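You operate a simulated robot arm through the tools that you are given. There is no shell and no other tool. Be economical: measure what you need, move in short steps, check, and stop when the job is done.

Carry out the task below with a simulated robot arm. There is one attempt and no reset: what you move stays moved.

## Task
Label the tall bare can on the hand labeller.
Fine: red lever closed while the white handle goes across; then lever open and handle home; the can stays on the turntable; leave the low can and the other rolls alone.

The check looks at the end state, three seconds after you hand in, the way a careful person would. Anything else that was tipped, shoved, dropped, spilled or broken makes it a failure.

## Robot
A 7-joint arm with a two-finger parallel gripper, fixed in place. Base frame: the origin is at the foot of the arm, x ahead of it, y to its left, z up; the work surface is at about z = 0. Units: cm, degrees, N and s.
With the tool pointing down near the work surface it reaches from about 22 to 58 cm from the base axis. Its first joint turns from -66.0 to 66.0 degrees. Payload 2.5 kg.
Tool frame: the origin (TCP) lies between the finger pads and is the grasp point; the fingertips stand 2.3 cm ahead of it; z points along the fingers, y is the line along which they close. Largest opening 9.4 cm; finger width 3.8, thickness 1; the body of the gripper, 5.4 by 9.6 cm, starts 3.9 cm behind the TCP.
Orientation is told as [roll, pitch, yaw] about the base's x, y, z axes, in that order, counted from this pose: with the fingers straight down and closing along the base's y, the tool's x points along the base's -x, its y along +y and its z along -z.

## Interface
- The arm moves only by the tool play_rows. Its argument "series" is a list that holds one entry, the list of rows, each a list of 7 numbers: the turn, a rotation vector about the tool's x, y, z in rad, then the shift along the tool's x, y, z in cm, then the opening, from 0 (shut) to 1 (fully open). In form: [[[wx, wy, wz, x, y, z, jaw], ...]]. A call has 1 to 20 rows; each row is the pose to reach, as a shift and turn from the pose commanded when the call began, along the tool's axes at that moment. Each row takes 0.2 s and may step no farther than 5 cm and 8.6 degrees from the row before; otherwise, or with a gripper value out of range, the whole call is refused. Where a pose cannot be reached the arm comes as near as it can. A force on the tool above 70 N (or 10 N above the force at the start of the call, whichever is more), or a blocked arm, ends the call early, and 0.2 s more pass. The fingers move at their own pace (about 10.8 cm/s each) and stop on an object; they squeeze with about 38 N. The grip force told is the motor's: it shows also when the fingers shut on nothing. Time passes only in rows, and 0.2 s behind the last, so rows that repeat a pose let the fingers close. The reply holds the time, the measured pose of the TCP, the force on the tool along the base axes, the opening and the grip force, in the units named above and with some noise.
- Cameras (640 x 400 px; columns grow to the right, rows downward): "scene" is fixed at [8.14, -39.14, 55.35]; the picture's right is [0.99, -0.12, 0.00], its down [-0.06, -0.48, -0.88] and it looks along [0.10, 0.87, -0.48] (base axes); focal length 308 px, centre (320, 200). "wrist" rides on the gripper at [-3.9, 0, -4.4] in the tool frame; the picture's right is [0.00, -1.00, 0.00], its down [0.97, 0.00, -0.24] and it looks along [0.24, 0.00, 0.97] (tool axes); focal length 218 px, centre (320, 200). There is no depth. A picture from a camera that has moved, and an enlarged one, comes with that camera's place and axes in the base frame and with its lens.
- camera(camera): a new picture of that camera. The clock stands still meanwhile.
- close_up(camera, box): a new picture of the part [left, top, right, bottom] of that camera's present view, enlarged. The clock stands still meanwhile.
- close_job(): hands the job in; it is judged then, once.

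Go step by step. Nothing tells you positions but the pictures and the camera data: compare them with the known pose of the tool, close in by small moves and look again before you grip or let go. The budget is 120 turns and 64 pictures, counting those below and the enlarged ones. Unless the task says otherwise, let go and move clear before handing in, and close with one line.

The tools are called after ">>>" as a command line: name --argument value ..., lists and objects as JSON in quotes. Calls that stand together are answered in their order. play_rows: Moves the arm, as the interface text tells. Its arguments: {"type":"object","properties":{"series":{"type":"array","items":{"type":"array","items":{"type":"array","items":{"type":"number"}}}}},"required":["series"]} The other tools are called the same way: camera (camera) takes a picture; close_up (camera, box) takes an enlarged picture of a part of a camera's view; close_job () hands the job in.

At the start:

```text
time_s: 0.0
tool_pos: [20.47, 25.89, 33.4]
ee_rot: [-0.1, 0.0, 0.0]
contact_force: [-0.2, -0.2, -0.8]
width: 9.4
gripper_force: 0.1
```

scene: 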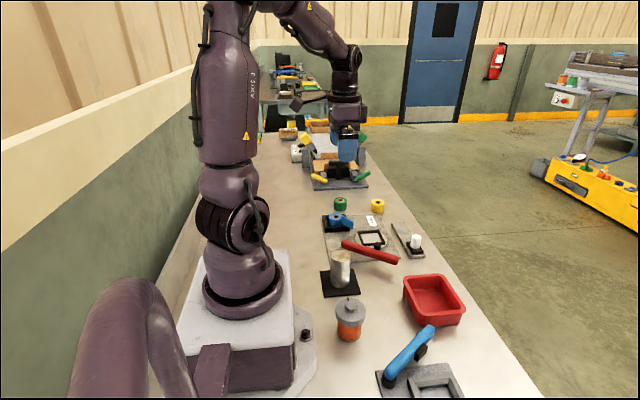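
wrist: 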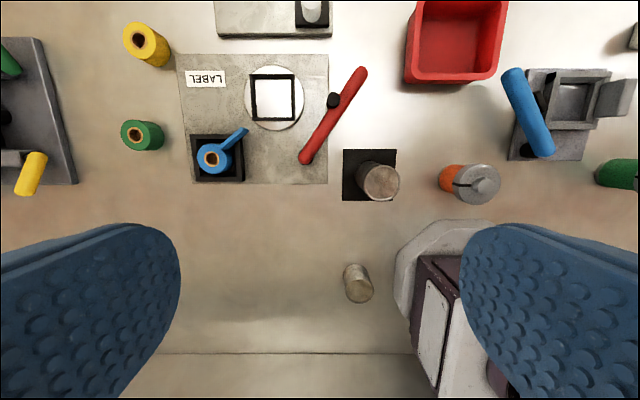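

I see a hand labeller (grey plate with label, turntable, red lever, blue roll), a tall can on a black pad, and a white handle on a slide. I'll enlarge both views first.

>>> close_up --camera "scene" --box '[300, 180, 480, 300]'

>>> close_up --camera "wrist" --box '[110, 0, 510, 250]'

```text
3.33 times, centred on (390, 240) of scene
camera zoom: at [8.14, -39.14, 55.35], right [0.99, -0.12, 0.0], down [-0.06, -0.48, -0.88], along [0.1, 0.87, -0.48], focal length 1027 px, centre (87, 67)
```

zoom: 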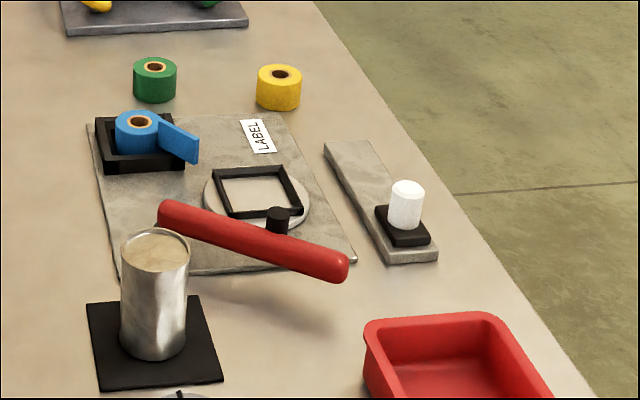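

```text
1.60 times, centred on (310, 125) of wrist
camera zoom: at [24.32, 25.89, 37.82], right [0.0, -1.0, 0.0], down [-0.97, 0.0, 0.24], along [-0.24, 0.0, -0.97], focal length 349 px, centre (336, 320)
```

zoom: 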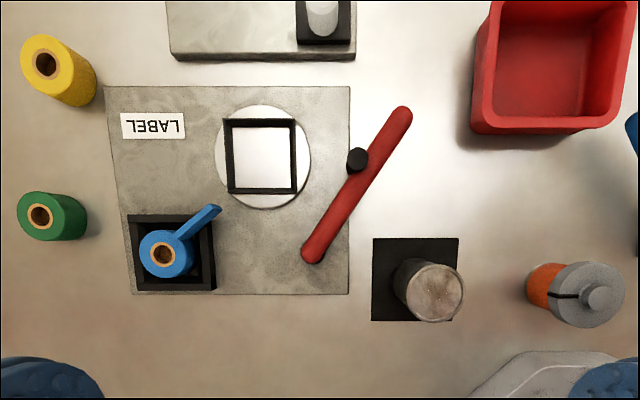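

The tall can stands near (19.5, 17.4), about 7.6 high. The turntable centre is about (31.6, 33.1), the lever pivots near (22.8, 28), and the white handle is near (42, 27). I'll go above the turntable area first for a closer look.

>>> play_rows --series '[[[0, 0, 0, -2, 1, 4, 1], [0, 0, 0, -4, 2, 8, 1], [0, 0, 0, -6, 3, 12, 1], [0, 0, 0, -8, 4, 15, 1], [0, 0, 0, -8, 4, 15, 1]]]'

>>> camera --camera "wrist"

```text
time_s: 1.2
tool_pos: [28.71, 29.99, 18.43]
ee_rot: [0.0, -0.1, 0.1]
contact_force: [1.3, -0.7, -0.5]
width: 9.43
gripper_force: 0.1
```

```text
59 pictures are left
camera wrist: at [32.38, 30.01, 22.81], right [0.0, -1.0, 0.0], down [-0.97, 0.0, 0.24], along [-0.24, 0.0, -0.97], focal length 218 px, centre (320, 200)
```

wrist: 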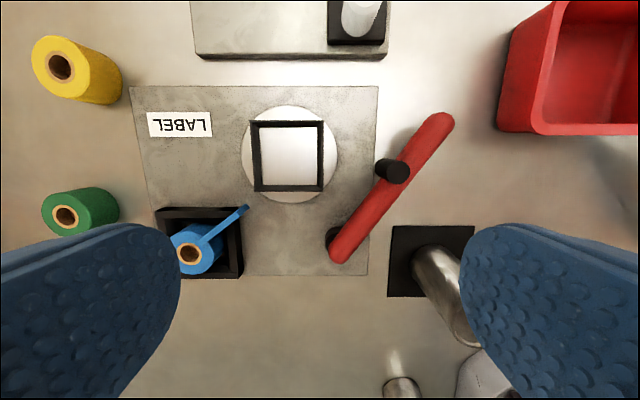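

>>> close_up --camera "wrist" --box '[220, 80, 480, 280]'

>>> close_up --camera "scene" --box '[340, 210, 440, 272]'

```text
2.00 times, centred on (350, 180) of wrist
camera zoom: at [32.38, 30.01, 22.81], right [0.0, -1.0, 0.0], down [-0.97, 0.0, 0.24], along [-0.24, 0.0, -0.97], focal length 436 px, centre (260, 240)
```

zoom: 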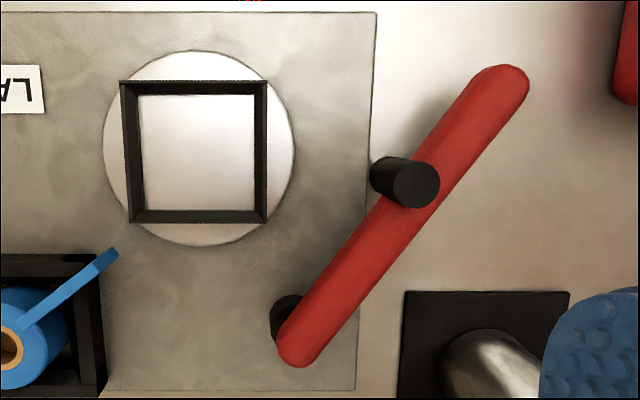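

```text
6.40 times, centred on (390, 241) of scene
camera zoom: at [8.14, -39.14, 55.35], right [0.99, -0.12, 0.0], down [-0.06, -0.48, -0.88], along [0.1, 0.87, -0.48], focal length 1972 px, centre (-128, -62)
```

zoom: 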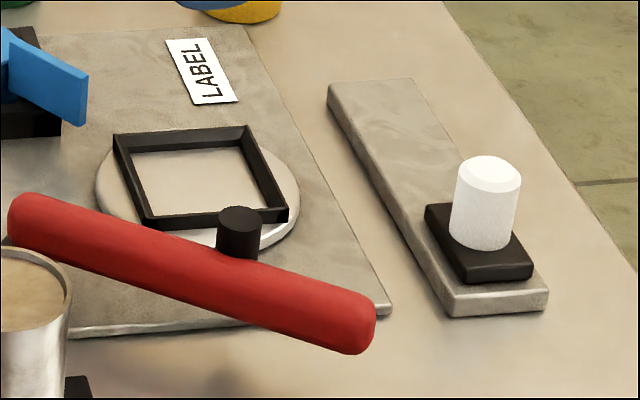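

The nest frame centre is about (31.4, 33.0), with an inside width of about 5.5. Next I'll look at the can from above it.

>>> play_rows --series '[[[0, 0, 0, 2.4, -3.2, 0, 1], [0, 0, 0, 4.8, -6.4, 0, 1], [0, 0, 0, 7.2, -9.6, 0, 1], [0, 0, 0, 9.2, -12.6, 0, 1], [0, 0, 0, 9.2, -12.6, 0, 1]]]'

>>> camera --camera "wrist"

```text
time_s: 2.4
tool_pos: [19.2, 17.06, 18.37]
ee_rot: [0.0, 0.0, 0.0]
contact_force: [-0.9, -0.5, 0.4]
width: 9.4
gripper_force: 0.1
```

```text
56 pictures are left
camera wrist: at [22.99, 17.18, 22.78], right [0.0, -1.0, 0.0], down [-0.97, 0.0, 0.24], along [-0.24, 0.0, -0.97], focal length 218 px, centre (320, 200)
```

wrist: 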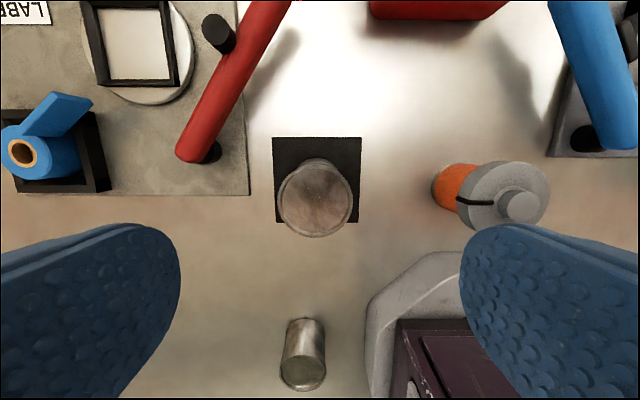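

The can is at about (19.45, 17.5), roughly 5.2 wide and 8.5–9 tall. I'll descend around its upper half.

>>> play_rows --series '[[[0, 0, 0, -0.15, 0.2, 3, 1], [0, 0, 0, -0.15, 0.2, 6, 1], [0, 0, 0, -0.15, 0.2, 9, 1], [0, 0, 0, -0.15, 0.2, 10.5, 1], [0, 0, 0, -0.15, 0.2, 11.9, 1], [0, 0, 0, -0.15, 0.2, 11.9, 1]]]'

>>> camera --camera "wrist"

>>> close_up --camera "scene" --box '[290, 200, 410, 310]'

```text
time_s: 3.8
tool_pos: [19.39, 17.57, 6.47]
ee_rot: [0.0, -0.1, -0.1]
contact_force: [-0.2, -0.3, 0.8]
width: 9.41
gripper_force: 0.0
```

```text
55 pictures are left
camera wrist: at [23.21, 17.55, 10.93], right [0.0, -1.0, 0.0], down [-0.97, 0.0, 0.24], along [-0.24, 0.0, -0.97], focal length 218 px, centre (320, 200)
```

wrist: 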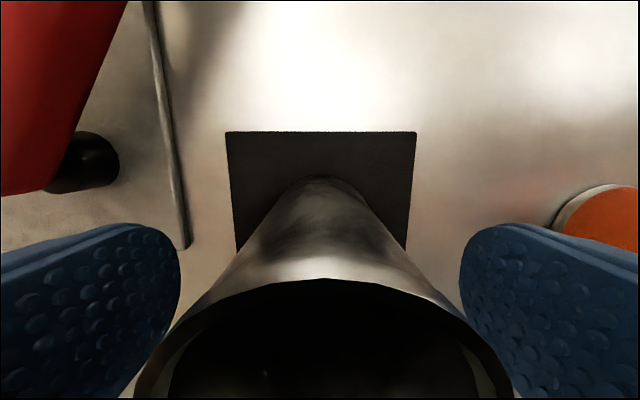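

```text
3.64 times, centred on (350, 255) of scene
camera zoom: at [8.14, -39.14, 55.35], right [0.99, -0.12, 0.0], down [-0.06, -0.48, -0.88], along [0.1, 0.87, -0.48], focal length 1121 px, centre (211, 0)
```

zoom: 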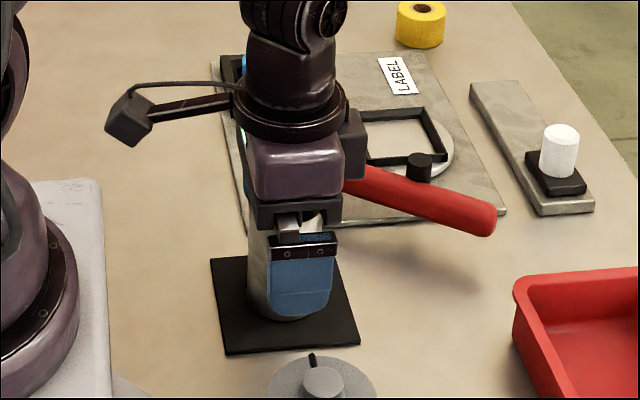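

The fingers straddle the can centrally with no contact. I'll close on it.

>>> play_rows --series '[[[0, 0, 0, 0, 0, 0, 0.7], [0, 0, 0, 0, 0, 0, 0.6], [0, 0, 0, 0, 0, 0, 0.5], [0, 0, 0, 0, 0, 0, 0.4], [0, 0, 0, 0, 0, 0, 0.4], [0, 0, 0, 0, 0, 0, 0.4]]]'

```text
time_s: 5.2
tool_pos: [19.45, 17.51, 6.52]
ee_rot: [0.0, 0.0, 0.0]
contact_force: [0.0, -2.3, 0.8]
width: 4.8
gripper_force: 38.1
```

Gripped: the can is 4.8 wide. I'll lift it clear, then move over the turntable.

>>> play_rows --series '[[[0, 0, 0, 0, 0, -1, 0.3], [0, 0, 0, 0, 0, -3, 0.3], [0, 0, 0, 0, 0, -6, 0.3], [0, 0, 0, 0, 0, -9, 0.3], [0, 0, 0, -2, 3, -9, 0.3], [0, 0, 0, -4, 5.5, -9, 0.3], [0, 0, 0, -6, 8, -9, 0.3], [0, 0, 0, -8, 10.5, -9, 0.3], [0, 0, 0, -10, 13, -9, 0.3], [0, 0, 0, -11.95, 15.5, -9, 0.3], [0, 0, 0, -11.95, 15.5, -9, 0.3]]]'

>>> camera --camera "wrist"

>>> close_up --camera "scene" --box '[310, 180, 430, 280]'

```text
time_s: 7.6
tool_pos: [31.39, 33.05, 15.34]
ee_rot: [0.0, 0.0, 0.0]
contact_force: [-0.7, 1.2, 0.0]
width: 2.81
gripper_force: 0.1
```

```text
53 pictures are left
camera wrist: at [35.09, 33.09, 19.94], right [0.0, -1.0, 0.0], down [-0.97, 0.0, 0.24], along [-0.24, 0.0, -0.97], focal length 218 px, centre (320, 200)
```

wrist: 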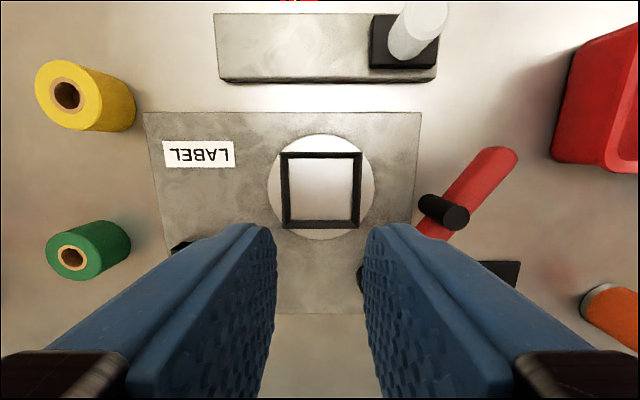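

```text
4.00 times, centred on (370, 230) of scene
camera zoom: at [8.14, -39.14, 55.35], right [0.99, -0.12, 0.0], down [-0.06, -0.48, -0.88], along [0.1, 0.87, -0.48], focal length 1233 px, centre (120, 80)
```

zoom: 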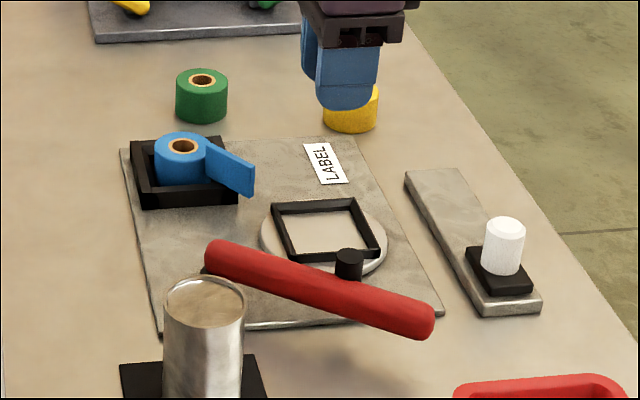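

The can did not come along: it is still standing near its pad, and the fingers are empty. I'll look at it closely before trying again.

>>> close_up --camera "scene" --box '[310, 235, 390, 305]'

>>> play_rows --series '[[[0, 0, 0, 2, -3, -2, 0.6], [0, 0, 0, 4, -5.5, -4, 0.9], [0, 0, 0, 6, -8, -5, 1], [0, 0, 0, 8, -10.5, -5, 1], [0, 0, 0, 10, -13, -5, 1], [0, 0, 0, 11.95, -15.5, -5, 1], [0, 0, 0, 11.95, -15.5, -5, 1]]]'

>>> camera --camera "wrist"

```text
5.71 times, centred on (350, 270) of scene
camera zoom: at [8.14, -39.14, 55.35], right [0.99, -0.12, 0.0], down [-0.06, -0.48, -0.88], along [0.1, 0.87, -0.48], focal length 1761 px, centre (149, -200)
```

zoom: 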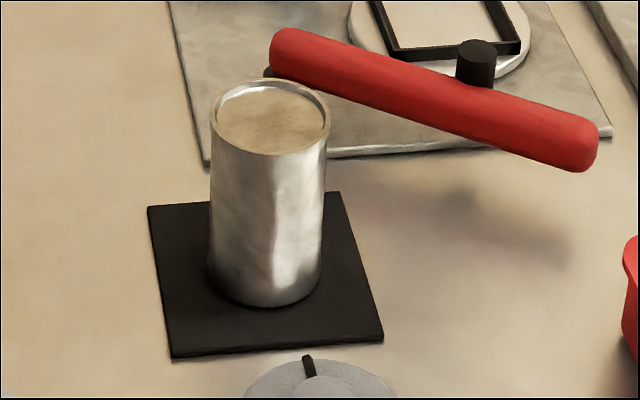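

```text
time_s: 9.2
tool_pos: [19.65, 17.32, 20.37]
ee_rot: [0.1, 0.1, 0.0]
contact_force: [-0.4, 0.0, -0.3]
width: 9.42
gripper_force: 0.0
```

```text
50 pictures are left
camera wrist: at [23.43, 17.24, 24.81], right [0.0, -1.0, 0.0], down [-0.97, 0.0, 0.24], along [-0.24, 0.0, -0.97], focal length 218 px, centre (320, 200)
```

wrist: 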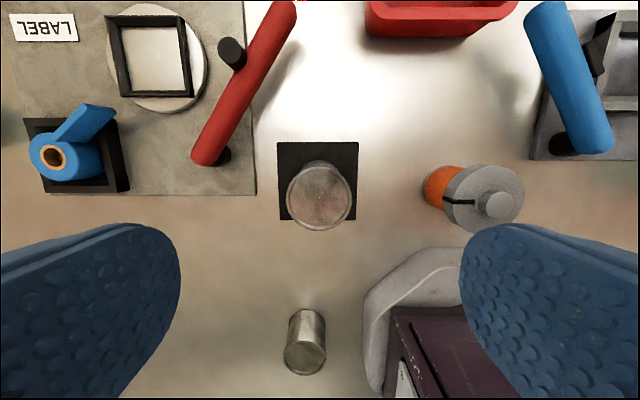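

The can is still upright at about (19.6, 17.45), and it is 8.9 tall. I'll grip again about 1 cm lower, with the jaws commanded fully shut, and lift very slowly.

>>> play_rows --series '[[[0, 0, 0, -0.2, -0.05, 4, 1], [0, 0, 0, -0.2, -0.05, 8, 1], [0, 0, 0, -0.2, -0.05, 11, 1], [0, 0, 0, -0.2, -0.05, 13, 1], [0, 0, 0, -0.2, -0.05, 14.2, 1], [0, 0, 0, -0.2, -0.05, 14.9, 1], [0, 0, 0, -0.2, -0.05, 14.9, 0.7], [0, 0, 0, -0.2, -0.05, 14.9, 0.6], [0, 0, 0, -0.2, -0.05, 14.9, 0.5], [0, 0, 0, -0.2, -0.05, 14.9, 0], [0, 0, 0, -0.2, -0.05, 14.9, 0], [0, 0, 0, -0.2, -0.05, 14.9, 0], [0, 0, 0, -0.2, -0.05, 14.9, 0]]]'

>>> play_rows --series '[[[0, 0, 0, 0, 0, -0.1, 0], [0, 0, 0, 0, 0, -0.2, 0], [0, 0, 0, 0, 0, -0.3, 0], [0, 0, 0, 0, 0, -0.4, 0], [0, 0, 0, 0, 0, -0.5, 0]]]'

>>> close_up --camera "scene" --box '[310, 215, 410, 305]'

```text
time_s: 12.0
tool_pos: [19.63, 17.36, 5.46]
ee_rot: [-0.1, 0.0, 0.0]
contact_force: [0.4, -0.6, -0.4]
width: 4.78
gripper_force: 38.5
```

```text
time_s: 13.2
tool_pos: [19.72, 17.44, 6.16]
ee_rot: [0.0, 0.0, 0.0]
contact_force: [0.4, 0.4, -1.1]
width: 4.76
gripper_force: 38.3
```

```text
4.44 times, centred on (360, 260) of scene
camera zoom: at [8.14, -39.14, 55.35], right [0.99, -0.12, 0.0], down [-0.06, -0.48, -0.88], along [0.1, 0.87, -0.48], focal length 1370 px, centre (142, -67)
```

zoom: 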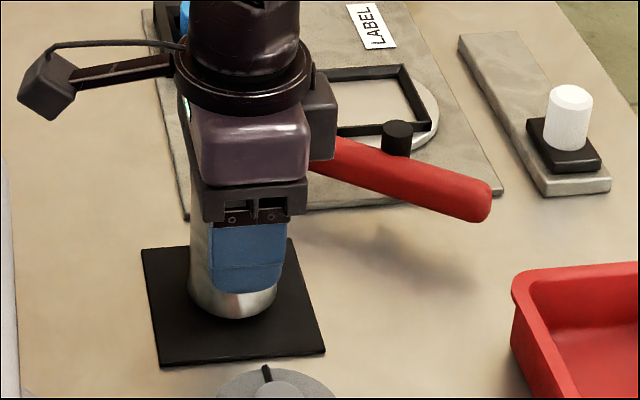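

The grip holds at 4.76. I'll lift further in small steps and check.

>>> play_rows --series '[[[0, 0, 0, 0, 0, -0.2, 0], [0, 0, 0, 0, 0, -0.4, 0], [0, 0, 0, 0, 0, -0.6, 0], [0, 0, 0, 0, 0, -0.9, 0], [0, 0, 0, 0, 0, -1.2, 0], [0, 0, 0, 0, 0, -1.5, 0]]]'

>>> close_up --camera "scene" --box '[310, 215, 410, 305]'

```text
time_s: 14.6
tool_pos: [19.69, 17.37, 7.61]
ee_rot: [0.0, -0.1, 0.1]
contact_force: [0.2, 1.4, -2.2]
width: 4.77
gripper_force: 38.2
```

```text
4.44 times, centred on (360, 260) of scene
camera zoom: at [8.14, -39.14, 55.35], right [0.99, -0.12, 0.0], down [-0.06, -0.48, -0.88], along [0.1, 0.87, -0.48], focal length 1370 px, centre (142, -67)
```

zoom: 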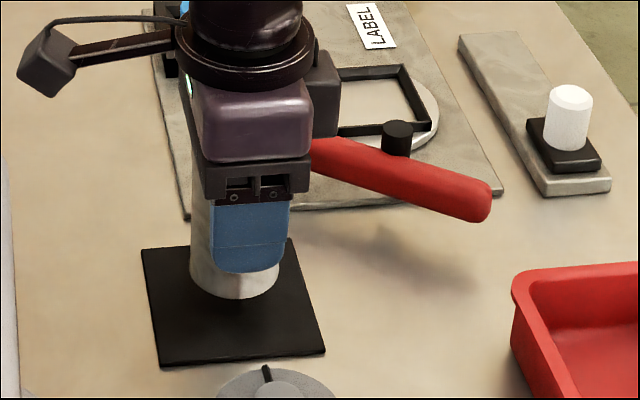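

The can is off the pad and not slipping. I'll keep lifting at a moderate speed.

>>> play_rows --series '[[[0, 0, 0, 0, 0, -0.4, 0], [0, 0, 0, 0, 0, -0.9, 0], [0, 0, 0, 0, 0, -1.5, 0], [0, 0, 0, 0, 0, -2.1, 0], [0, 0, 0, 0, 0, -2.7, 0], [0, 0, 0, 0, 0, -3.3, 0], [0, 0, 0, 0, 0, -3.9, 0], [0, 0, 0, 0, 0, -4.5, 0], [0, 0, 0, 0, 0, -5.1, 0], [0, 0, 0, 0, 0, -5.7, 0], [0, 0, 0, 0, 0, -6.2, 0], [0, 0, 0, 0, 0, -6.5, 0]]]'

>>> play_rows --series '[[[0, 0, 0, -0.3, 0.4, 0, 0], [0, 0, 0, -0.8, 1.1, 0, 0], [0, 0, 0, -1.4, 1.9, 0, 0], [0, 0, 0, -2.1, 2.8, 0, 0], [0, 0, 0, -2.8, 3.7, 0, 0], [0, 0, 0, -3.5, 4.6, 0, 0], [0, 0, 0, -4.2, 5.5, 0, 0], [0, 0, 0, -4.9, 6.4, 0, 0], [0, 0, 0, -5.6, 7.3, 0, 0], [0, 0, 0, -6.3, 8.2, 0, 0], [0, 0, 0, -7, 9.1, 0, 0], [0, 0, 0, -7.7, 10, 0, 0], [0, 0, 0, -8.4, 10.9, 0, 0], [0, 0, 0, -9.1, 11.8, 0, 0], [0, 0, 0, -9.8, 12.7, 0, 0], [0, 0, 0, -10.5, 13.6, 0, 0], [0, 0, 0, -11.1, 14.5, 0, 0], [0, 0, 0, -11.5, 15.1, 0, 0], [0, 0, 0, -11.8, 15.5, 0, 0]]]'

>>> camera --camera "wrist"

>>> close_up --camera "scene" --box '[310, 180, 430, 280]'

```text
time_s: 17.2
tool_pos: [19.56, 17.38, 14.15]
ee_rot: [0.0, 0.1, -0.1]
contact_force: [-0.2, 0.0, -1.9]
width: 4.76
gripper_force: 37.4
```

```text
time_s: 21.2
tool_pos: [31.54, 32.97, 14.08]
ee_rot: [0.1, 0.0, 0.0]
contact_force: [0.1, -0.5, -2.3]
width: 4.8
gripper_force: 37.8
```

```text
47 pictures are left
camera wrist: at [35.25, 32.97, 18.51], right [0.0, -1.0, 0.0], down [-0.97, 0.0, 0.24], along [-0.24, 0.0, -0.97], focal length 218 px, centre (320, 200)
```

wrist: 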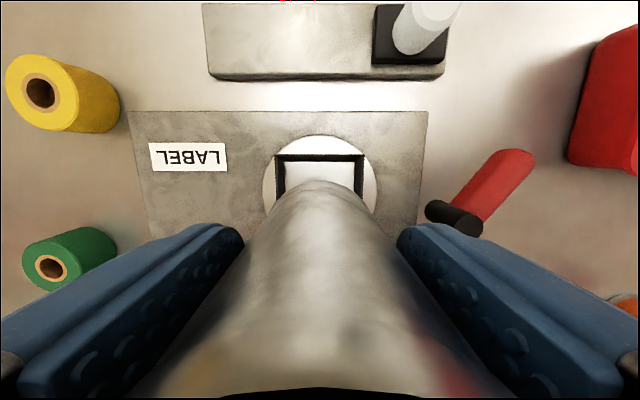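

```text
4.00 times, centred on (370, 230) of scene
camera zoom: at [8.14, -39.14, 55.35], right [0.99, -0.12, 0.0], down [-0.06, -0.48, -0.88], along [0.1, 0.87, -0.48], focal length 1233 px, centre (120, 80)
```

zoom: 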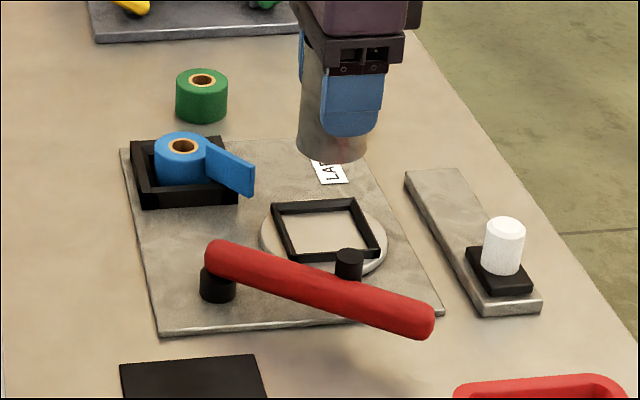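

The can is over the nest, centred in y. I'll lower it to just above the frame and look.

>>> play_rows --series '[[[0, 0, 0, -0.05, 0.05, 0.4, 0], [0, 0, 0, -0.05, 0.05, 1, 0], [0, 0, 0, -0.05, 0.05, 1.7, 0], [0, 0, 0, -0.05, 0.05, 2.4, 0], [0, 0, 0, -0.05, 0.05, 3.1, 0], [0, 0, 0, -0.05, 0.05, 3.8, 0], [0, 0, 0, -0.05, 0.05, 4.4, 0], [0, 0, 0, -0.05, 0.05, 4.8, 0], [0, 0, 0, -0.05, 0.05, 4.9, 0]]]'

>>> camera --camera "wrist"

>>> close_up --camera "scene" --box '[340, 200, 430, 260]'

```text
time_s: 23.2
tool_pos: [31.59, 33.0, 9.32]
ee_rot: [0.0, 0.0, 0.0]
contact_force: [-0.4, 0.3, -2.6]
width: 4.79
gripper_force: 38.2
```

```text
45 pictures are left
camera wrist: at [35.38, 32.98, 13.59], right [0.0, -1.0, 0.0], down [-0.97, 0.0, 0.24], along [-0.24, 0.0, -0.97], focal length 218 px, centre (320, 200)
```

wrist: 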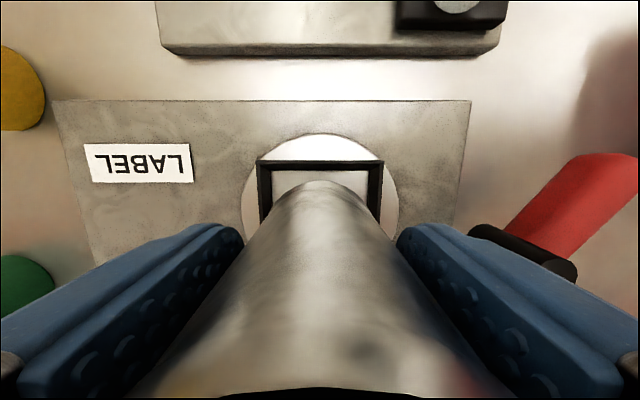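

```text
6.67 times, centred on (385, 230) of scene
camera zoom: at [8.14, -39.14, 55.35], right [0.99, -0.12, 0.0], down [-0.06, -0.48, -0.88], along [0.1, 0.87, -0.48], focal length 2054 px, centre (-113, 0)
```

zoom: 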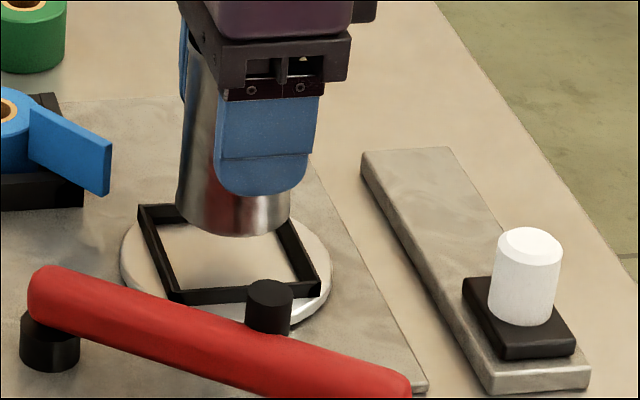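

It's aligned with the frame. I'll lower it in, watching the force.

>>> play_rows --series '[[[0, 0, 0, 0, 0, 0.3, 0], [0, 0, 0, 0, 0, 0.6, 0], [0, 0, 0, 0, 0, 0.9, 0], [0, 0, 0, 0, 0, 1.2, 0], [0, 0, 0, 0, 0, 1.5, 0], [0, 0, 0, 0, 0, 1.8, 0]]]'

>>> camera --camera "wrist"

>>> close_up --camera "scene" --box '[340, 200, 430, 260]'

```text
time_s: 24.6
tool_pos: [31.65, 32.84, 7.39]
ee_rot: [0.0, 0.1, 0.1]
contact_force: [-0.5, -0.1, -2.6]
width: 4.77
gripper_force: 38.1
```

```text
43 pictures are left
camera wrist: at [35.29, 32.92, 11.79], right [0.0, -1.0, 0.0], down [-0.97, 0.0, 0.24], along [-0.24, 0.0, -0.97], focal length 218 px, centre (320, 200)
```

wrist: 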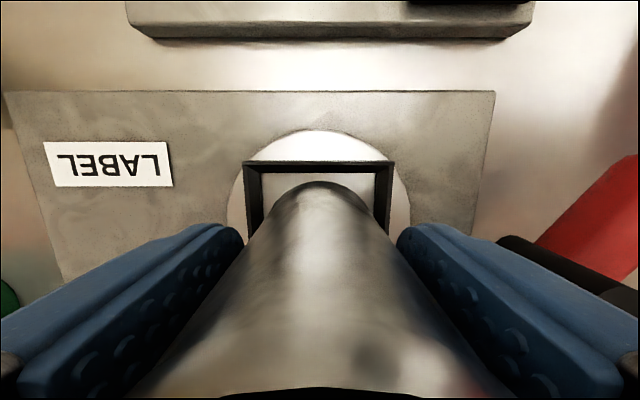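

```text
6.67 times, centred on (385, 230) of scene
camera zoom: at [8.14, -39.14, 55.35], right [0.99, -0.12, 0.0], down [-0.06, -0.48, -0.88], along [0.1, 0.87, -0.48], focal length 2054 px, centre (-113, 0)
```

zoom: 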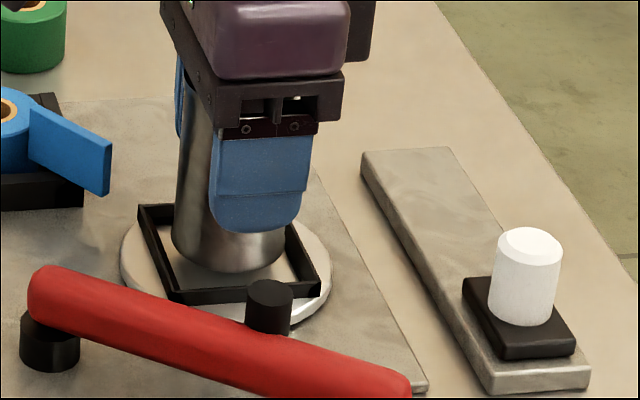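

It's going into the nest with clearance all round. I'll do the final lowering in small steps.

>>> play_rows --series '[[[0, 0, 0, 0, 0, 0.15, 0], [0, 0, 0, 0, 0, 0.3, 0], [0, 0, 0, 0, 0, 0.4, 0]]]'

>>> play_rows --series '[[[0, 0, 0, 0, 0, 0.1, 0], [0, 0, 0, 0, 0, 0.2, 0]]]'

>>> close_up --camera "scene" --box '[340, 200, 430, 260]'

```text
time_s: 25.4
tool_pos: [31.62, 32.96, 6.97]
ee_rot: [0.0, 0.0, 0.0]
contact_force: [-0.2, -0.2, -1.9]
width: 4.82
gripper_force: 38.2
```

```text
time_s: 26.0
tool_pos: [31.53, 32.91, 6.79]
ee_rot: [0.0, 0.0, 0.0]
contact_force: [0.1, 0.1, -1.8]
width: 4.76
gripper_force: 37.8
```

```text
6.67 times, centred on (385, 230) of scene
camera zoom: at [8.14, -39.14, 55.35], right [0.99, -0.12, 0.0], down [-0.06, -0.48, -0.88], along [0.1, 0.87, -0.48], focal length 2054 px, centre (-113, 0)
```

zoom: 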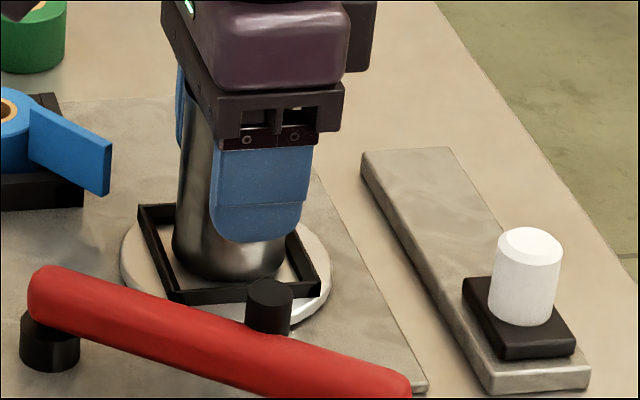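

>>> play_rows --series '[[[0, 0, 0, 0, 0, 0.1, 0], [0, 0, 0, 0, 0, 0.2, 0]]]'

>>> play_rows --series '[[[0, 0, 0, 0, 0, 0.08, 0], [0, 0, 0, 0, 0, 0.15, 0]]]'

```text
time_s: 26.6
tool_pos: [31.59, 32.96, 6.7]
ee_rot: [0.0, -0.1, 0.0]
contact_force: [-1.0, 0.3, -2.3]
width: 4.77
gripper_force: 37.4
```

```text
time_s: 27.2
tool_pos: [31.64, 33.03, 6.47]
ee_rot: [0.0, 0.0, 0.0]
contact_force: [-3.7, -4.7, 13.1]
width: 4.81
gripper_force: 37.7
```

It's seated: there's 13 N of contact at TCP z 6.47. I'll ease the pressure, open and look.

>>> play_rows --series '[[[0, 0, 0, 0, 0, -0.07, 0], [0, 0, 0, 0, 0, -0.07, 0.55], [0, 0, 0, 0, 0, -0.07, 0.65], [0, 0, 0, 0, 0, -0.07, 0.85], [0, 0, 0, 0, 0, -0.07, 0.9]]]'

>>> play_rows --series '[[[0, 0, 0, 0, 0, -1, 0.9], [0, 0, 0, 0, 0, -3, 0.9], [0, 0, 0, 0, 0, -6, 0.9], [0, 0, 0, 0, 0, -9, 0.9], [0, 0, 0, 0, 0, -11, 0.9], [0, 0, 0, 0, 4, -12, 0.9], [0, 0, 0, 0, 8, -12, 0.9], [0, 0, 0, 0, 8, -12, 0.9]]]'

>>> close_up --camera "scene" --box '[340, 200, 430, 260]'

>>> camera --camera "wrist"

```text
time_s: 28.4
tool_pos: [31.48, 33.01, 6.6]
ee_rot: [-0.1, -0.1, 0.0]
contact_force: [-1.1, -0.1, -0.2]
width: 8.49
gripper_force: 0.0
```

```text
time_s: 30.2
tool_pos: [31.47, 41.0, 18.41]
ee_rot: [-0.1, 0.0, 0.0]
contact_force: [-0.8, -0.7, 0.2]
width: 8.45
gripper_force: 0.0
```

```text
6.67 times, centred on (385, 230) of scene
camera zoom: at [8.14, -39.14, 55.35], right [0.99, -0.12, 0.0], down [-0.06, -0.48, -0.88], along [0.1, 0.87, -0.48], focal length 2054 px, centre (-113, 0)
```

zoom: 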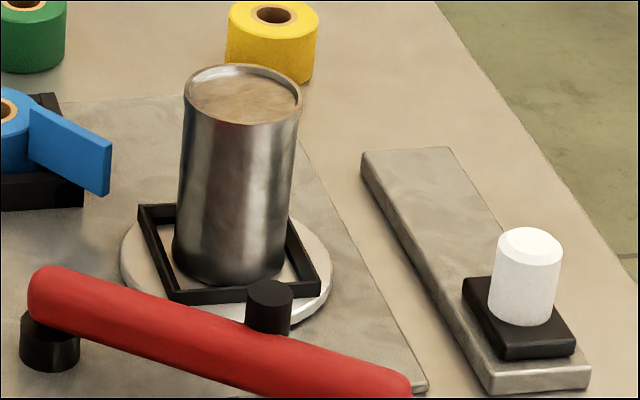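

```text
39 pictures are left
camera wrist: at [35.24, 41.03, 22.89], right [0.0, -1.0, 0.0], down [-0.97, 0.0, 0.24], along [-0.24, 0.0, -0.97], focal length 218 px, centre (320, 200)
```

wrist: 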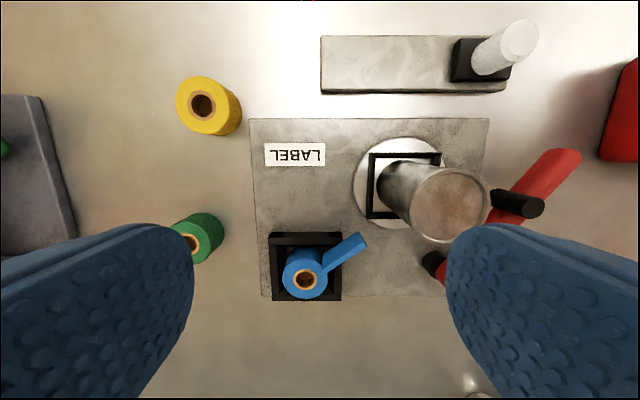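

The can stands in the nest. Next I'll close the gripper and go to the outer (-y) side of the lever's free end, to look before pushing.

>>> play_rows --series '[[[0, 0, 0, -0.5, -4, 0, 0.4], [0, 0, 0, -1, -8, 0, 0], [0, 0, 0, -2, -12, 0, 0], [0, 0, 0, -3, -16, 0, 0], [0, 0, 0, -3.5, -20, 0, 0], [0, 0, 0, -3.5, -24.2, 0, 0], [0, 0, 0, -3.5, -24.2, 0, 0]]]'

>>> camera --camera "wrist"

```text
time_s: 31.8
tool_pos: [34.86, 16.74, 18.42]
ee_rot: [0.0, 0.0, -0.1]
contact_force: [0.2, -0.4, 0.5]
width: 0.0
gripper_force: 38.2
```

```text
38 pictures are left
camera wrist: at [38.65, 16.81, 22.86], right [0.0, -1.0, 0.0], down [-0.97, 0.0, 0.24], along [-0.24, 0.0, -0.97], focal length 218 px, centre (320, 200)
```

wrist: 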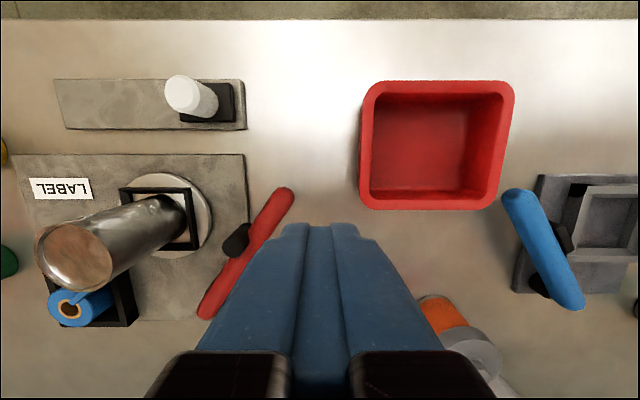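

The lever tip is at (34.1, 20.2), and the tray edge is at y≈13.3. I'll lower the closed fingers between them.

>>> play_rows --series '[[[0, 0, 0, -0.3, 0.1, 4, 0], [0, 0, 0, -0.3, 0.1, 8, 0], [0, 0, 0, -0.3, 0.1, 11, 0], [0, 0, 0, -0.3, 0.1, 13.2, 0], [0, 0, 0, -0.3, 0.1, 13.2, 0]]]'

>>> close_up --camera "scene" --box '[340, 200, 460, 280]'

>>> camera --camera "wrist"

```text
time_s: 33.0
tool_pos: [35.18, 17.1, 5.32]
ee_rot: [0.0, 0.0, 0.0]
contact_force: [0.1, 0.6, -0.9]
width: 0.01
gripper_force: 37.6
```

```text
5.00 times, centred on (400, 240) of scene
camera zoom: at [8.14, -39.14, 55.35], right [0.99, -0.12, 0.0], down [-0.06, -0.48, -0.88], along [0.1, 0.87, -0.48], focal length 1541 px, centre (-80, 0)
```

zoom: 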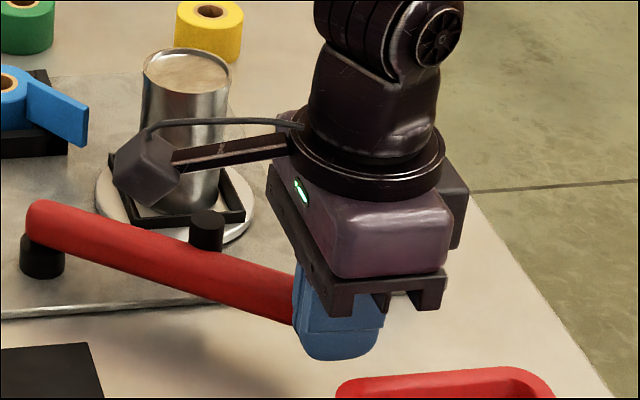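

```text
36 pictures are left
camera wrist: at [38.93, 17.1, 9.7], right [0.0, -1.0, 0.0], down [-0.97, 0.0, 0.24], along [-0.24, 0.0, -0.97], focal length 218 px, centre (320, 200)
```

wrist: 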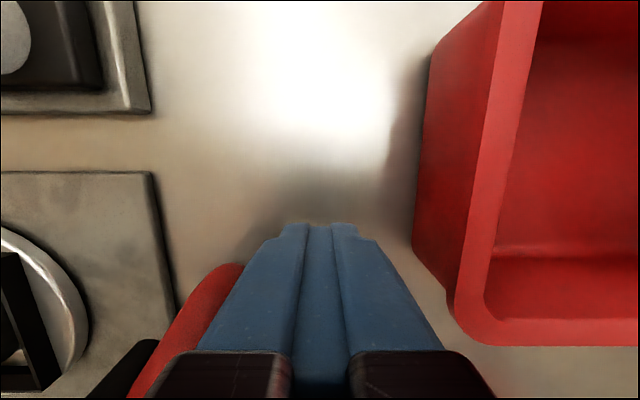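

The fingers are beside the tip and clear. I'll push the lever toward the can in small steps, moving outward in x to stay clear of the can.

>>> play_rows --series '[[[0, 0, 0, -0.1, 0.6, 0, 0], [0, 0, 0, -0.3, 1.2, 0, 0], [0, 0, 0, -0.4, 1.8, 0, 0], [0, 0, 0, -0.5, 2.4, 0, 0], [0, 0, 0, -0.7, 3, 0, 0], [0, 0, 0, -0.8, 3.6, 0, 0], [0, 0, 0, -1, 4.2, 0, 0], [0, 0, 0, -1.1, 4.8, 0, 0], [0, 0, 0, -1.3, 5.4, 0, 0], [0, 0, 0, -1.4, 6, 0, 0]]]'

>>> close_up --camera "scene" --box '[340, 200, 460, 280]'

>>> camera --camera "wrist"

```text
time_s: 35.2
tool_pos: [36.65, 22.99, 5.23]
ee_rot: [0.0, 0.0, 0.1]
contact_force: [-0.1, -0.3, -0.8]
width: 0.01
gripper_force: 37.8
```

```text
5.00 times, centred on (400, 240) of scene
camera zoom: at [8.14, -39.14, 55.35], right [0.99, -0.12, 0.0], down [-0.06, -0.48, -0.88], along [0.1, 0.87, -0.48], focal length 1541 px, centre (-80, 0)
```

zoom: 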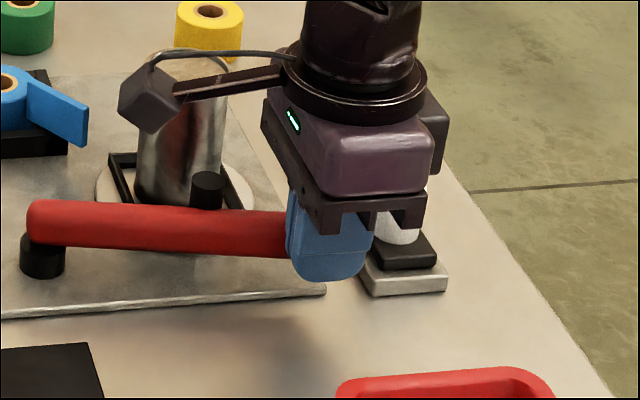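

```text
34 pictures are left
camera wrist: at [40.53, 23.0, 9.68], right [0.0, -1.0, 0.0], down [-0.97, 0.0, 0.24], along [-0.24, 0.0, -0.97], focal length 218 px, centre (320, 200)
```

wrist: 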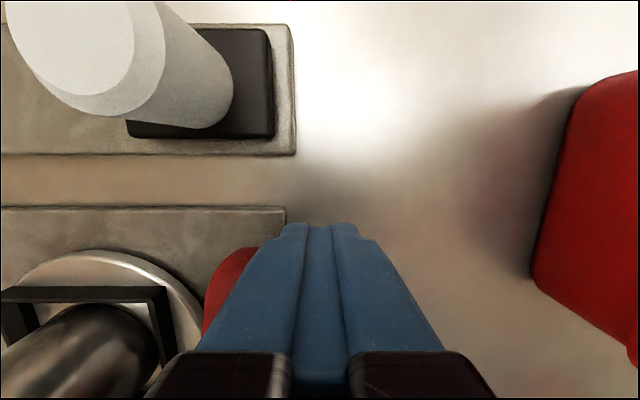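

The lever swings freely and its roller approaches the can. I'll continue slowly, watching the force.

>>> play_rows --series '[[[0, 0, 0, -0.2, 0.4, 0, 0], [0, 0, 0, -0.4, 0.8, 0, 0], [0, 0, 0, -0.6, 1.2, 0, 0], [0, 0, 0, -0.6, 1.5, 0, 0], [0, 0, 0, -0.6, 1.8, 0, 0]]]'

>>> close_up --camera "scene" --box '[340, 200, 460, 280]'

```text
time_s: 36.4
tool_pos: [37.29, 24.66, 5.25]
ee_rot: [0.0, 0.0, 0.0]
contact_force: [-0.8, 0.8, 1.1]
width: 0.0
gripper_force: 38.3
```

```text
5.00 times, centred on (400, 240) of scene
camera zoom: at [8.14, -39.14, 55.35], right [0.99, -0.12, 0.0], down [-0.06, -0.48, -0.88], along [0.1, 0.87, -0.48], focal length 1541 px, centre (-80, 0)
```

zoom: 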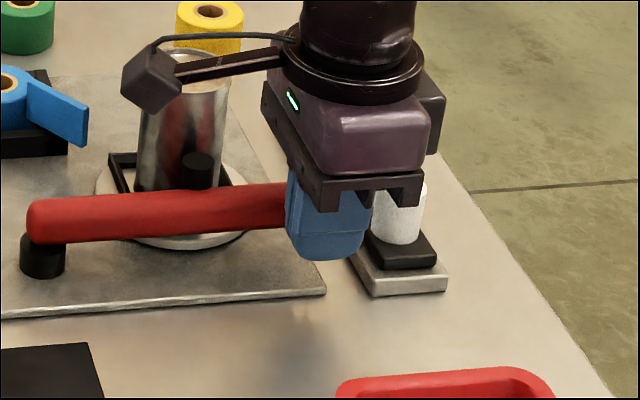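

>>> play_rows --series '[[[0, 0, 0, 0, 0.2, 0, 0], [0, 0, 0, 0, 0.4, 0, 0], [0, 0, 0, 0, 0.6, 0, 0], [0, 0, 0, 0, 0.8, 0, 0]]]'

>>> close_up --camera "scene" --box '[340, 200, 460, 280]'

>>> camera --camera "wrist"

```text
time_s: 37.4
tool_pos: [37.36, 25.42, 5.31]
ee_rot: [0.0, 0.0, 0.0]
contact_force: [-0.4, -0.3, 0.4]
width: 0.01
gripper_force: 37.9
```

```text
5.00 times, centred on (400, 240) of scene
camera zoom: at [8.14, -39.14, 55.35], right [0.99, -0.12, 0.0], down [-0.06, -0.48, -0.88], along [0.1, 0.87, -0.48], focal length 1541 px, centre (-80, 0)
```

zoom: 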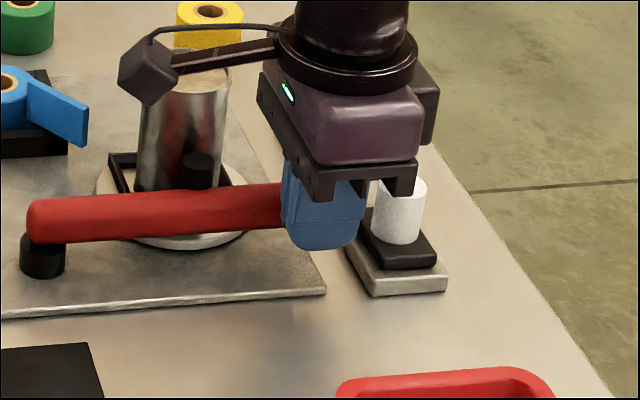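

```text
31 pictures are left
camera wrist: at [41.09, 25.52, 9.74], right [0.0, -1.0, 0.0], down [-0.97, 0.0, 0.24], along [-0.24, 0.0, -0.97], focal length 218 px, centre (320, 200)
```

wrist: 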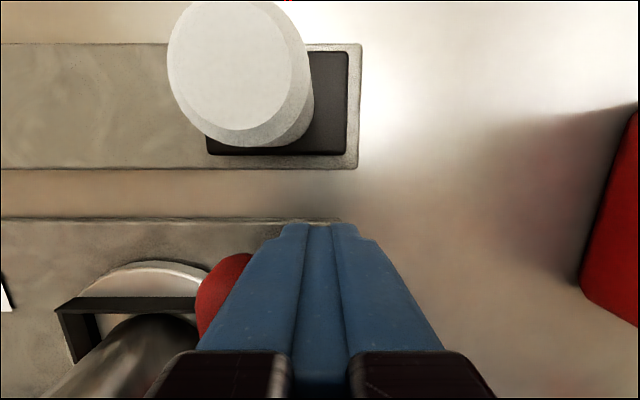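

>>> play_rows --series '[[[0, 0, 0, 0, 0.15, 0, 0], [0, 0, 0, 0, 0.3, 0, 0], [0, 0, 0, 0, 0.4, 0, 0]]]'

>>> play_rows --series '[[[0, 0, 0, 0, 0.15, 0, 0], [0, 0, 0, 0, 0.3, 0, 0]]]'

>>> close_up --camera "scene" --box '[340, 200, 460, 280]'

```text
time_s: 38.2
tool_pos: [37.31, 25.9, 5.3]
ee_rot: [0.0, -0.1, 0.0]
contact_force: [-0.2, 0.6, -0.2]
width: 0.0
gripper_force: 37.8
```

```text
time_s: 38.8
tool_pos: [37.36, 26.11, 5.3]
ee_rot: [0.0, 0.1, 0.0]
contact_force: [-0.5, -0.3, -0.6]
width: 0.01
gripper_force: 38.2
```

```text
5.00 times, centred on (400, 240) of scene
camera zoom: at [8.14, -39.14, 55.35], right [0.99, -0.12, 0.0], down [-0.06, -0.48, -0.88], along [0.1, 0.87, -0.48], focal length 1541 px, centre (-80, 0)
```

zoom: 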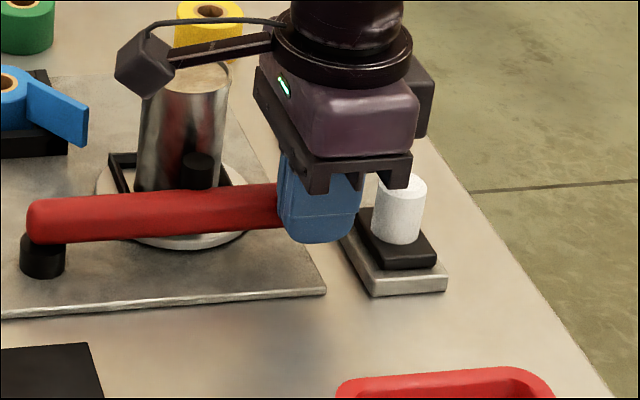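

The lever no longer moves as I advance, and there's no force, so it has snapped closed by itself. I'll back off, rise and look.

>>> play_rows --series '[[[0, 0, 0, 0, -1, 0, 0], [0, 0, 0, 0, -3, 0, 0], [0, 0, 0, 0, -4, -3, 0], [0, 0, 0, 0, -4, -7, 0], [0, 0, 0, 0, -4, -11, 0], [0, 0, 0, 0, -4, -13, 0.3], [0, 0, 0, 0, -4, -13, 0.5]]]'

>>> close_up --camera "scene" --box '[340, 200, 460, 280]'

>>> camera --camera "wrist"

```text
time_s: 40.4
tool_pos: [37.31, 22.14, 18.2]
ee_rot: [0.1, 0.0, 0.0]
contact_force: [-0.3, 0.8, -0.7]
width: 4.69
gripper_force: 0.1
```

```text
5.00 times, centred on (400, 240) of scene
camera zoom: at [8.14, -39.14, 55.35], right [0.99, -0.12, 0.0], down [-0.06, -0.48, -0.88], along [0.1, 0.87, -0.48], focal length 1541 px, centre (-80, 0)
```

zoom: 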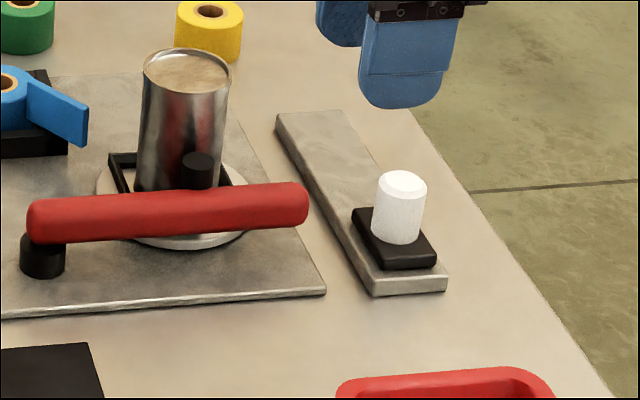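

```text
28 pictures are left
camera wrist: at [41.08, 22.12, 22.64], right [0.0, -1.0, 0.0], down [-0.97, 0.0, 0.24], along [-0.24, 0.0, -0.97], focal length 218 px, centre (320, 200)
```

wrist: 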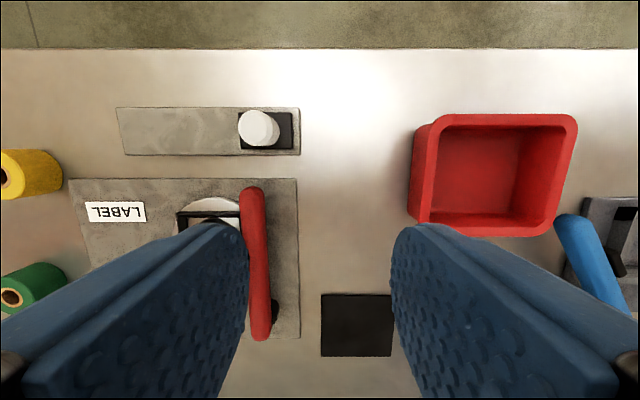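

The lever is closed against the can and stays closed. The handle is at (42.4, 26.9) on a rail running from y≈24 to 41. I'll move over the handle with the jaws partly open and descend.

>>> play_rows --series '[[[0, 0, 0, -2.5, 2.4, 1, 0.6], [0, 0, 0, -5.1, 4.8, 4, 0.6], [0, 0, 0, -5.1, 4.8, 7, 0.6], [0, 0, 0, -5.1, 4.8, 7, 0.6]]]'

>>> camera --camera "wrist"

```text
time_s: 41.4
tool_pos: [42.23, 27.02, 11.14]
ee_rot: [0.0, 0.0, -0.1]
contact_force: [-0.6, 0.0, -0.1]
width: 5.66
gripper_force: 0.0
```

```text
27 pictures are left
camera wrist: at [45.92, 27.01, 15.68], right [0.0, -1.0, 0.0], down [-0.97, 0.0, 0.24], along [-0.24, 0.0, -0.97], focal length 218 px, centre (320, 200)
```

wrist: 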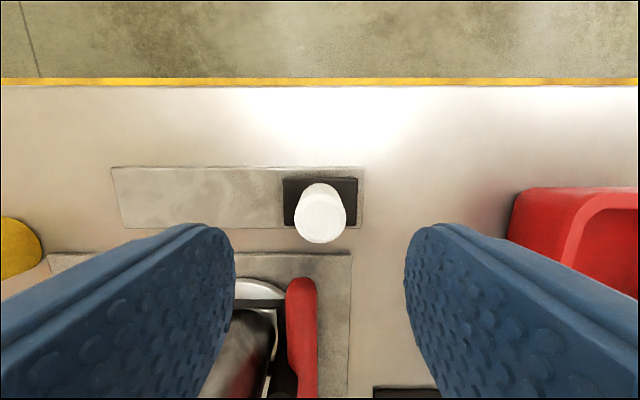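

The handle is centred between the fingers. I'll descend and grip.

>>> play_rows --series '[[[0, 0, 0, -0.2, 0, 2, 0.6], [0, 0, 0, -0.2, 0, 4, 0.6], [0, 0, 0, -0.2, 0, 5.5, 0.6], [0, 0, 0, -0.2, 0, 6.1, 0.6], [0, 0, 0, -0.2, 0, 6.1, 0.6]]]'

>>> play_rows --series '[[[0, 0, 0, 0, 0, 0, 0.4], [0, 0, 0, 0, 0, 0, 0.3], [0, 0, 0, 0, 0, 0, 0.2], [0, 0, 0, 0, 0, 0, 0], [0, 0, 0, 0, 0, 0, 0]]]'

>>> close_up --camera "scene" --box '[340, 190, 460, 270]'

```text
time_s: 42.6
tool_pos: [42.62, 26.98, 5.15]
ee_rot: [0.0, 0.0, 0.0]
contact_force: [1.1, 0.2, -1.2]
width: 5.64
gripper_force: 0.0
```

```text
time_s: 43.8
tool_pos: [42.54, 27.01, 5.2]
ee_rot: [-0.1, 0.1, 0.0]
contact_force: [-0.1, 0.6, 0.7]
width: 2.46
gripper_force: 45.3
```

```text
5.00 times, centred on (400, 230) of scene
camera zoom: at [8.14, -39.14, 55.35], right [0.99, -0.12, 0.0], down [-0.06, -0.48, -0.88], along [0.1, 0.87, -0.48], focal length 1541 px, centre (-80, 50)
```

zoom: 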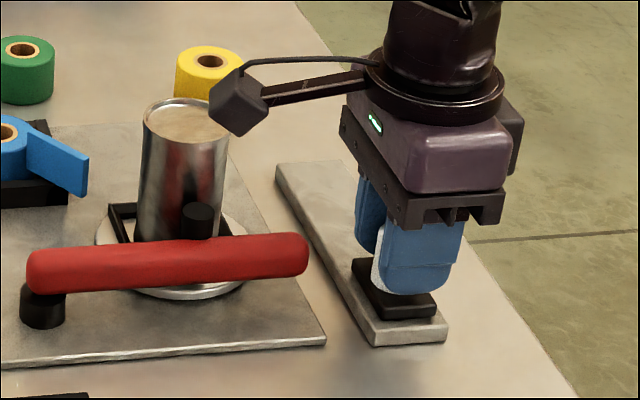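

The handle is gripped, and the arm's side box will clear the can top by about 2 cm. I'll slide the handle across, first half.

>>> play_rows --series '[[[0, 0, 0, 0, 0.3, 0, 0], [0, 0, 0, 0, 0.7, 0, 0], [0, 0, 0, 0, 1.2, 0, 0], [0, 0, 0, 0, 1.7, 0, 0], [0, 0, 0, 0, 2.2, 0, 0], [0, 0, 0, 0, 2.7, 0, 0], [0, 0, 0, 0, 3.2, 0, 0], [0, 0, 0, 0, 3.7, 0, 0], [0, 0, 0, 0, 4.2, 0, 0], [0, 0, 0, 0, 4.6, 0, 0], [0, 0, 0, 0, 5, 0, 0]]]'

>>> close_up --camera "scene" --box '[340, 190, 460, 270]'

```text
time_s: 46.2
tool_pos: [42.61, 31.93, 5.16]
ee_rot: [0.0, 0.0, -0.1]
contact_force: [2.7, -1.4, -17.4]
width: 2.47
gripper_force: 44.9
```

```text
5.00 times, centred on (400, 230) of scene
camera zoom: at [8.15, -39.14, 55.35], right [0.99, -0.12, 0.0], down [-0.06, -0.48, -0.88], along [0.1, 0.87, -0.48], focal length 1541 px, centre (-80, 50)
```

zoom: 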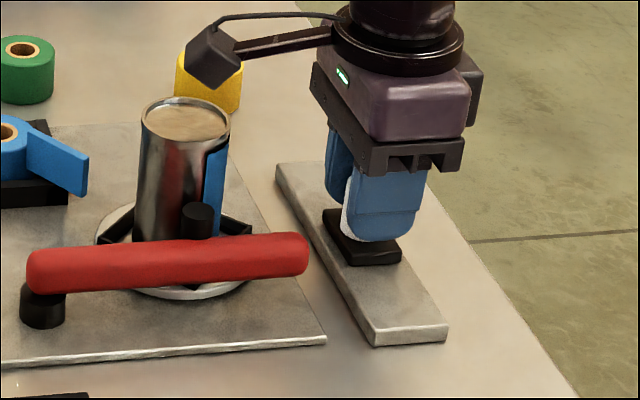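

A blue label is going on as the turntable turns. I'll continue to the far end.

>>> play_rows --series '[[[0, 0, 0, 0, 0.3, 0.03, 0], [0, 0, 0, 0, 0.7, 0.05, 0], [0, 0, 0, 0, 1.2, 0.05, 0], [0, 0, 0, 0, 1.7, 0.05, 0], [0, 0, 0, 0, 2.2, 0.05, 0], [0, 0, 0, 0, 2.7, 0.05, 0], [0, 0, 0, 0, 3.2, 0.05, 0], [0, 0, 0, 0, 3.7, 0.05, 0], [0, 0, 0, 0, 4.2, 0.05, 0], [0, 0, 0, 0, 4.7, 0.05, 0], [0, 0, 0, 0, 5.1, 0.05, 0]]]'

>>> close_up --camera "scene" --box '[340, 190, 460, 270]'

```text
time_s: 48.6
tool_pos: [42.52, 37.12, 5.15]
ee_rot: [0.0, 0.1, -0.1]
contact_force: [-11.2, -0.9, 5.2]
width: 2.46
gripper_force: 44.8
```

```text
5.00 times, centred on (400, 230) of scene
camera zoom: at [8.14, -39.15, 55.35], right [0.99, -0.12, 0.0], down [-0.06, -0.48, -0.88], along [0.1, 0.87, -0.48], focal length 1541 px, centre (-80, 50)
```

zoom: 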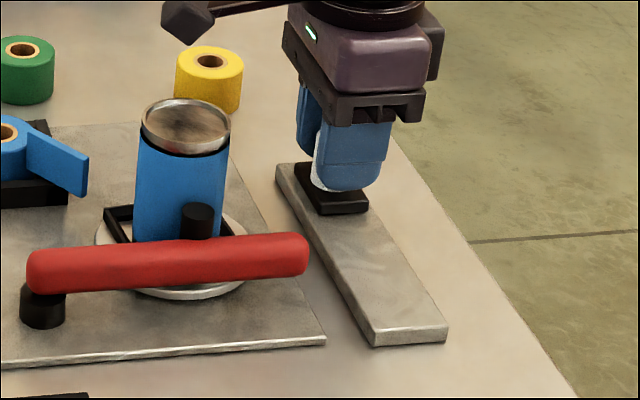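

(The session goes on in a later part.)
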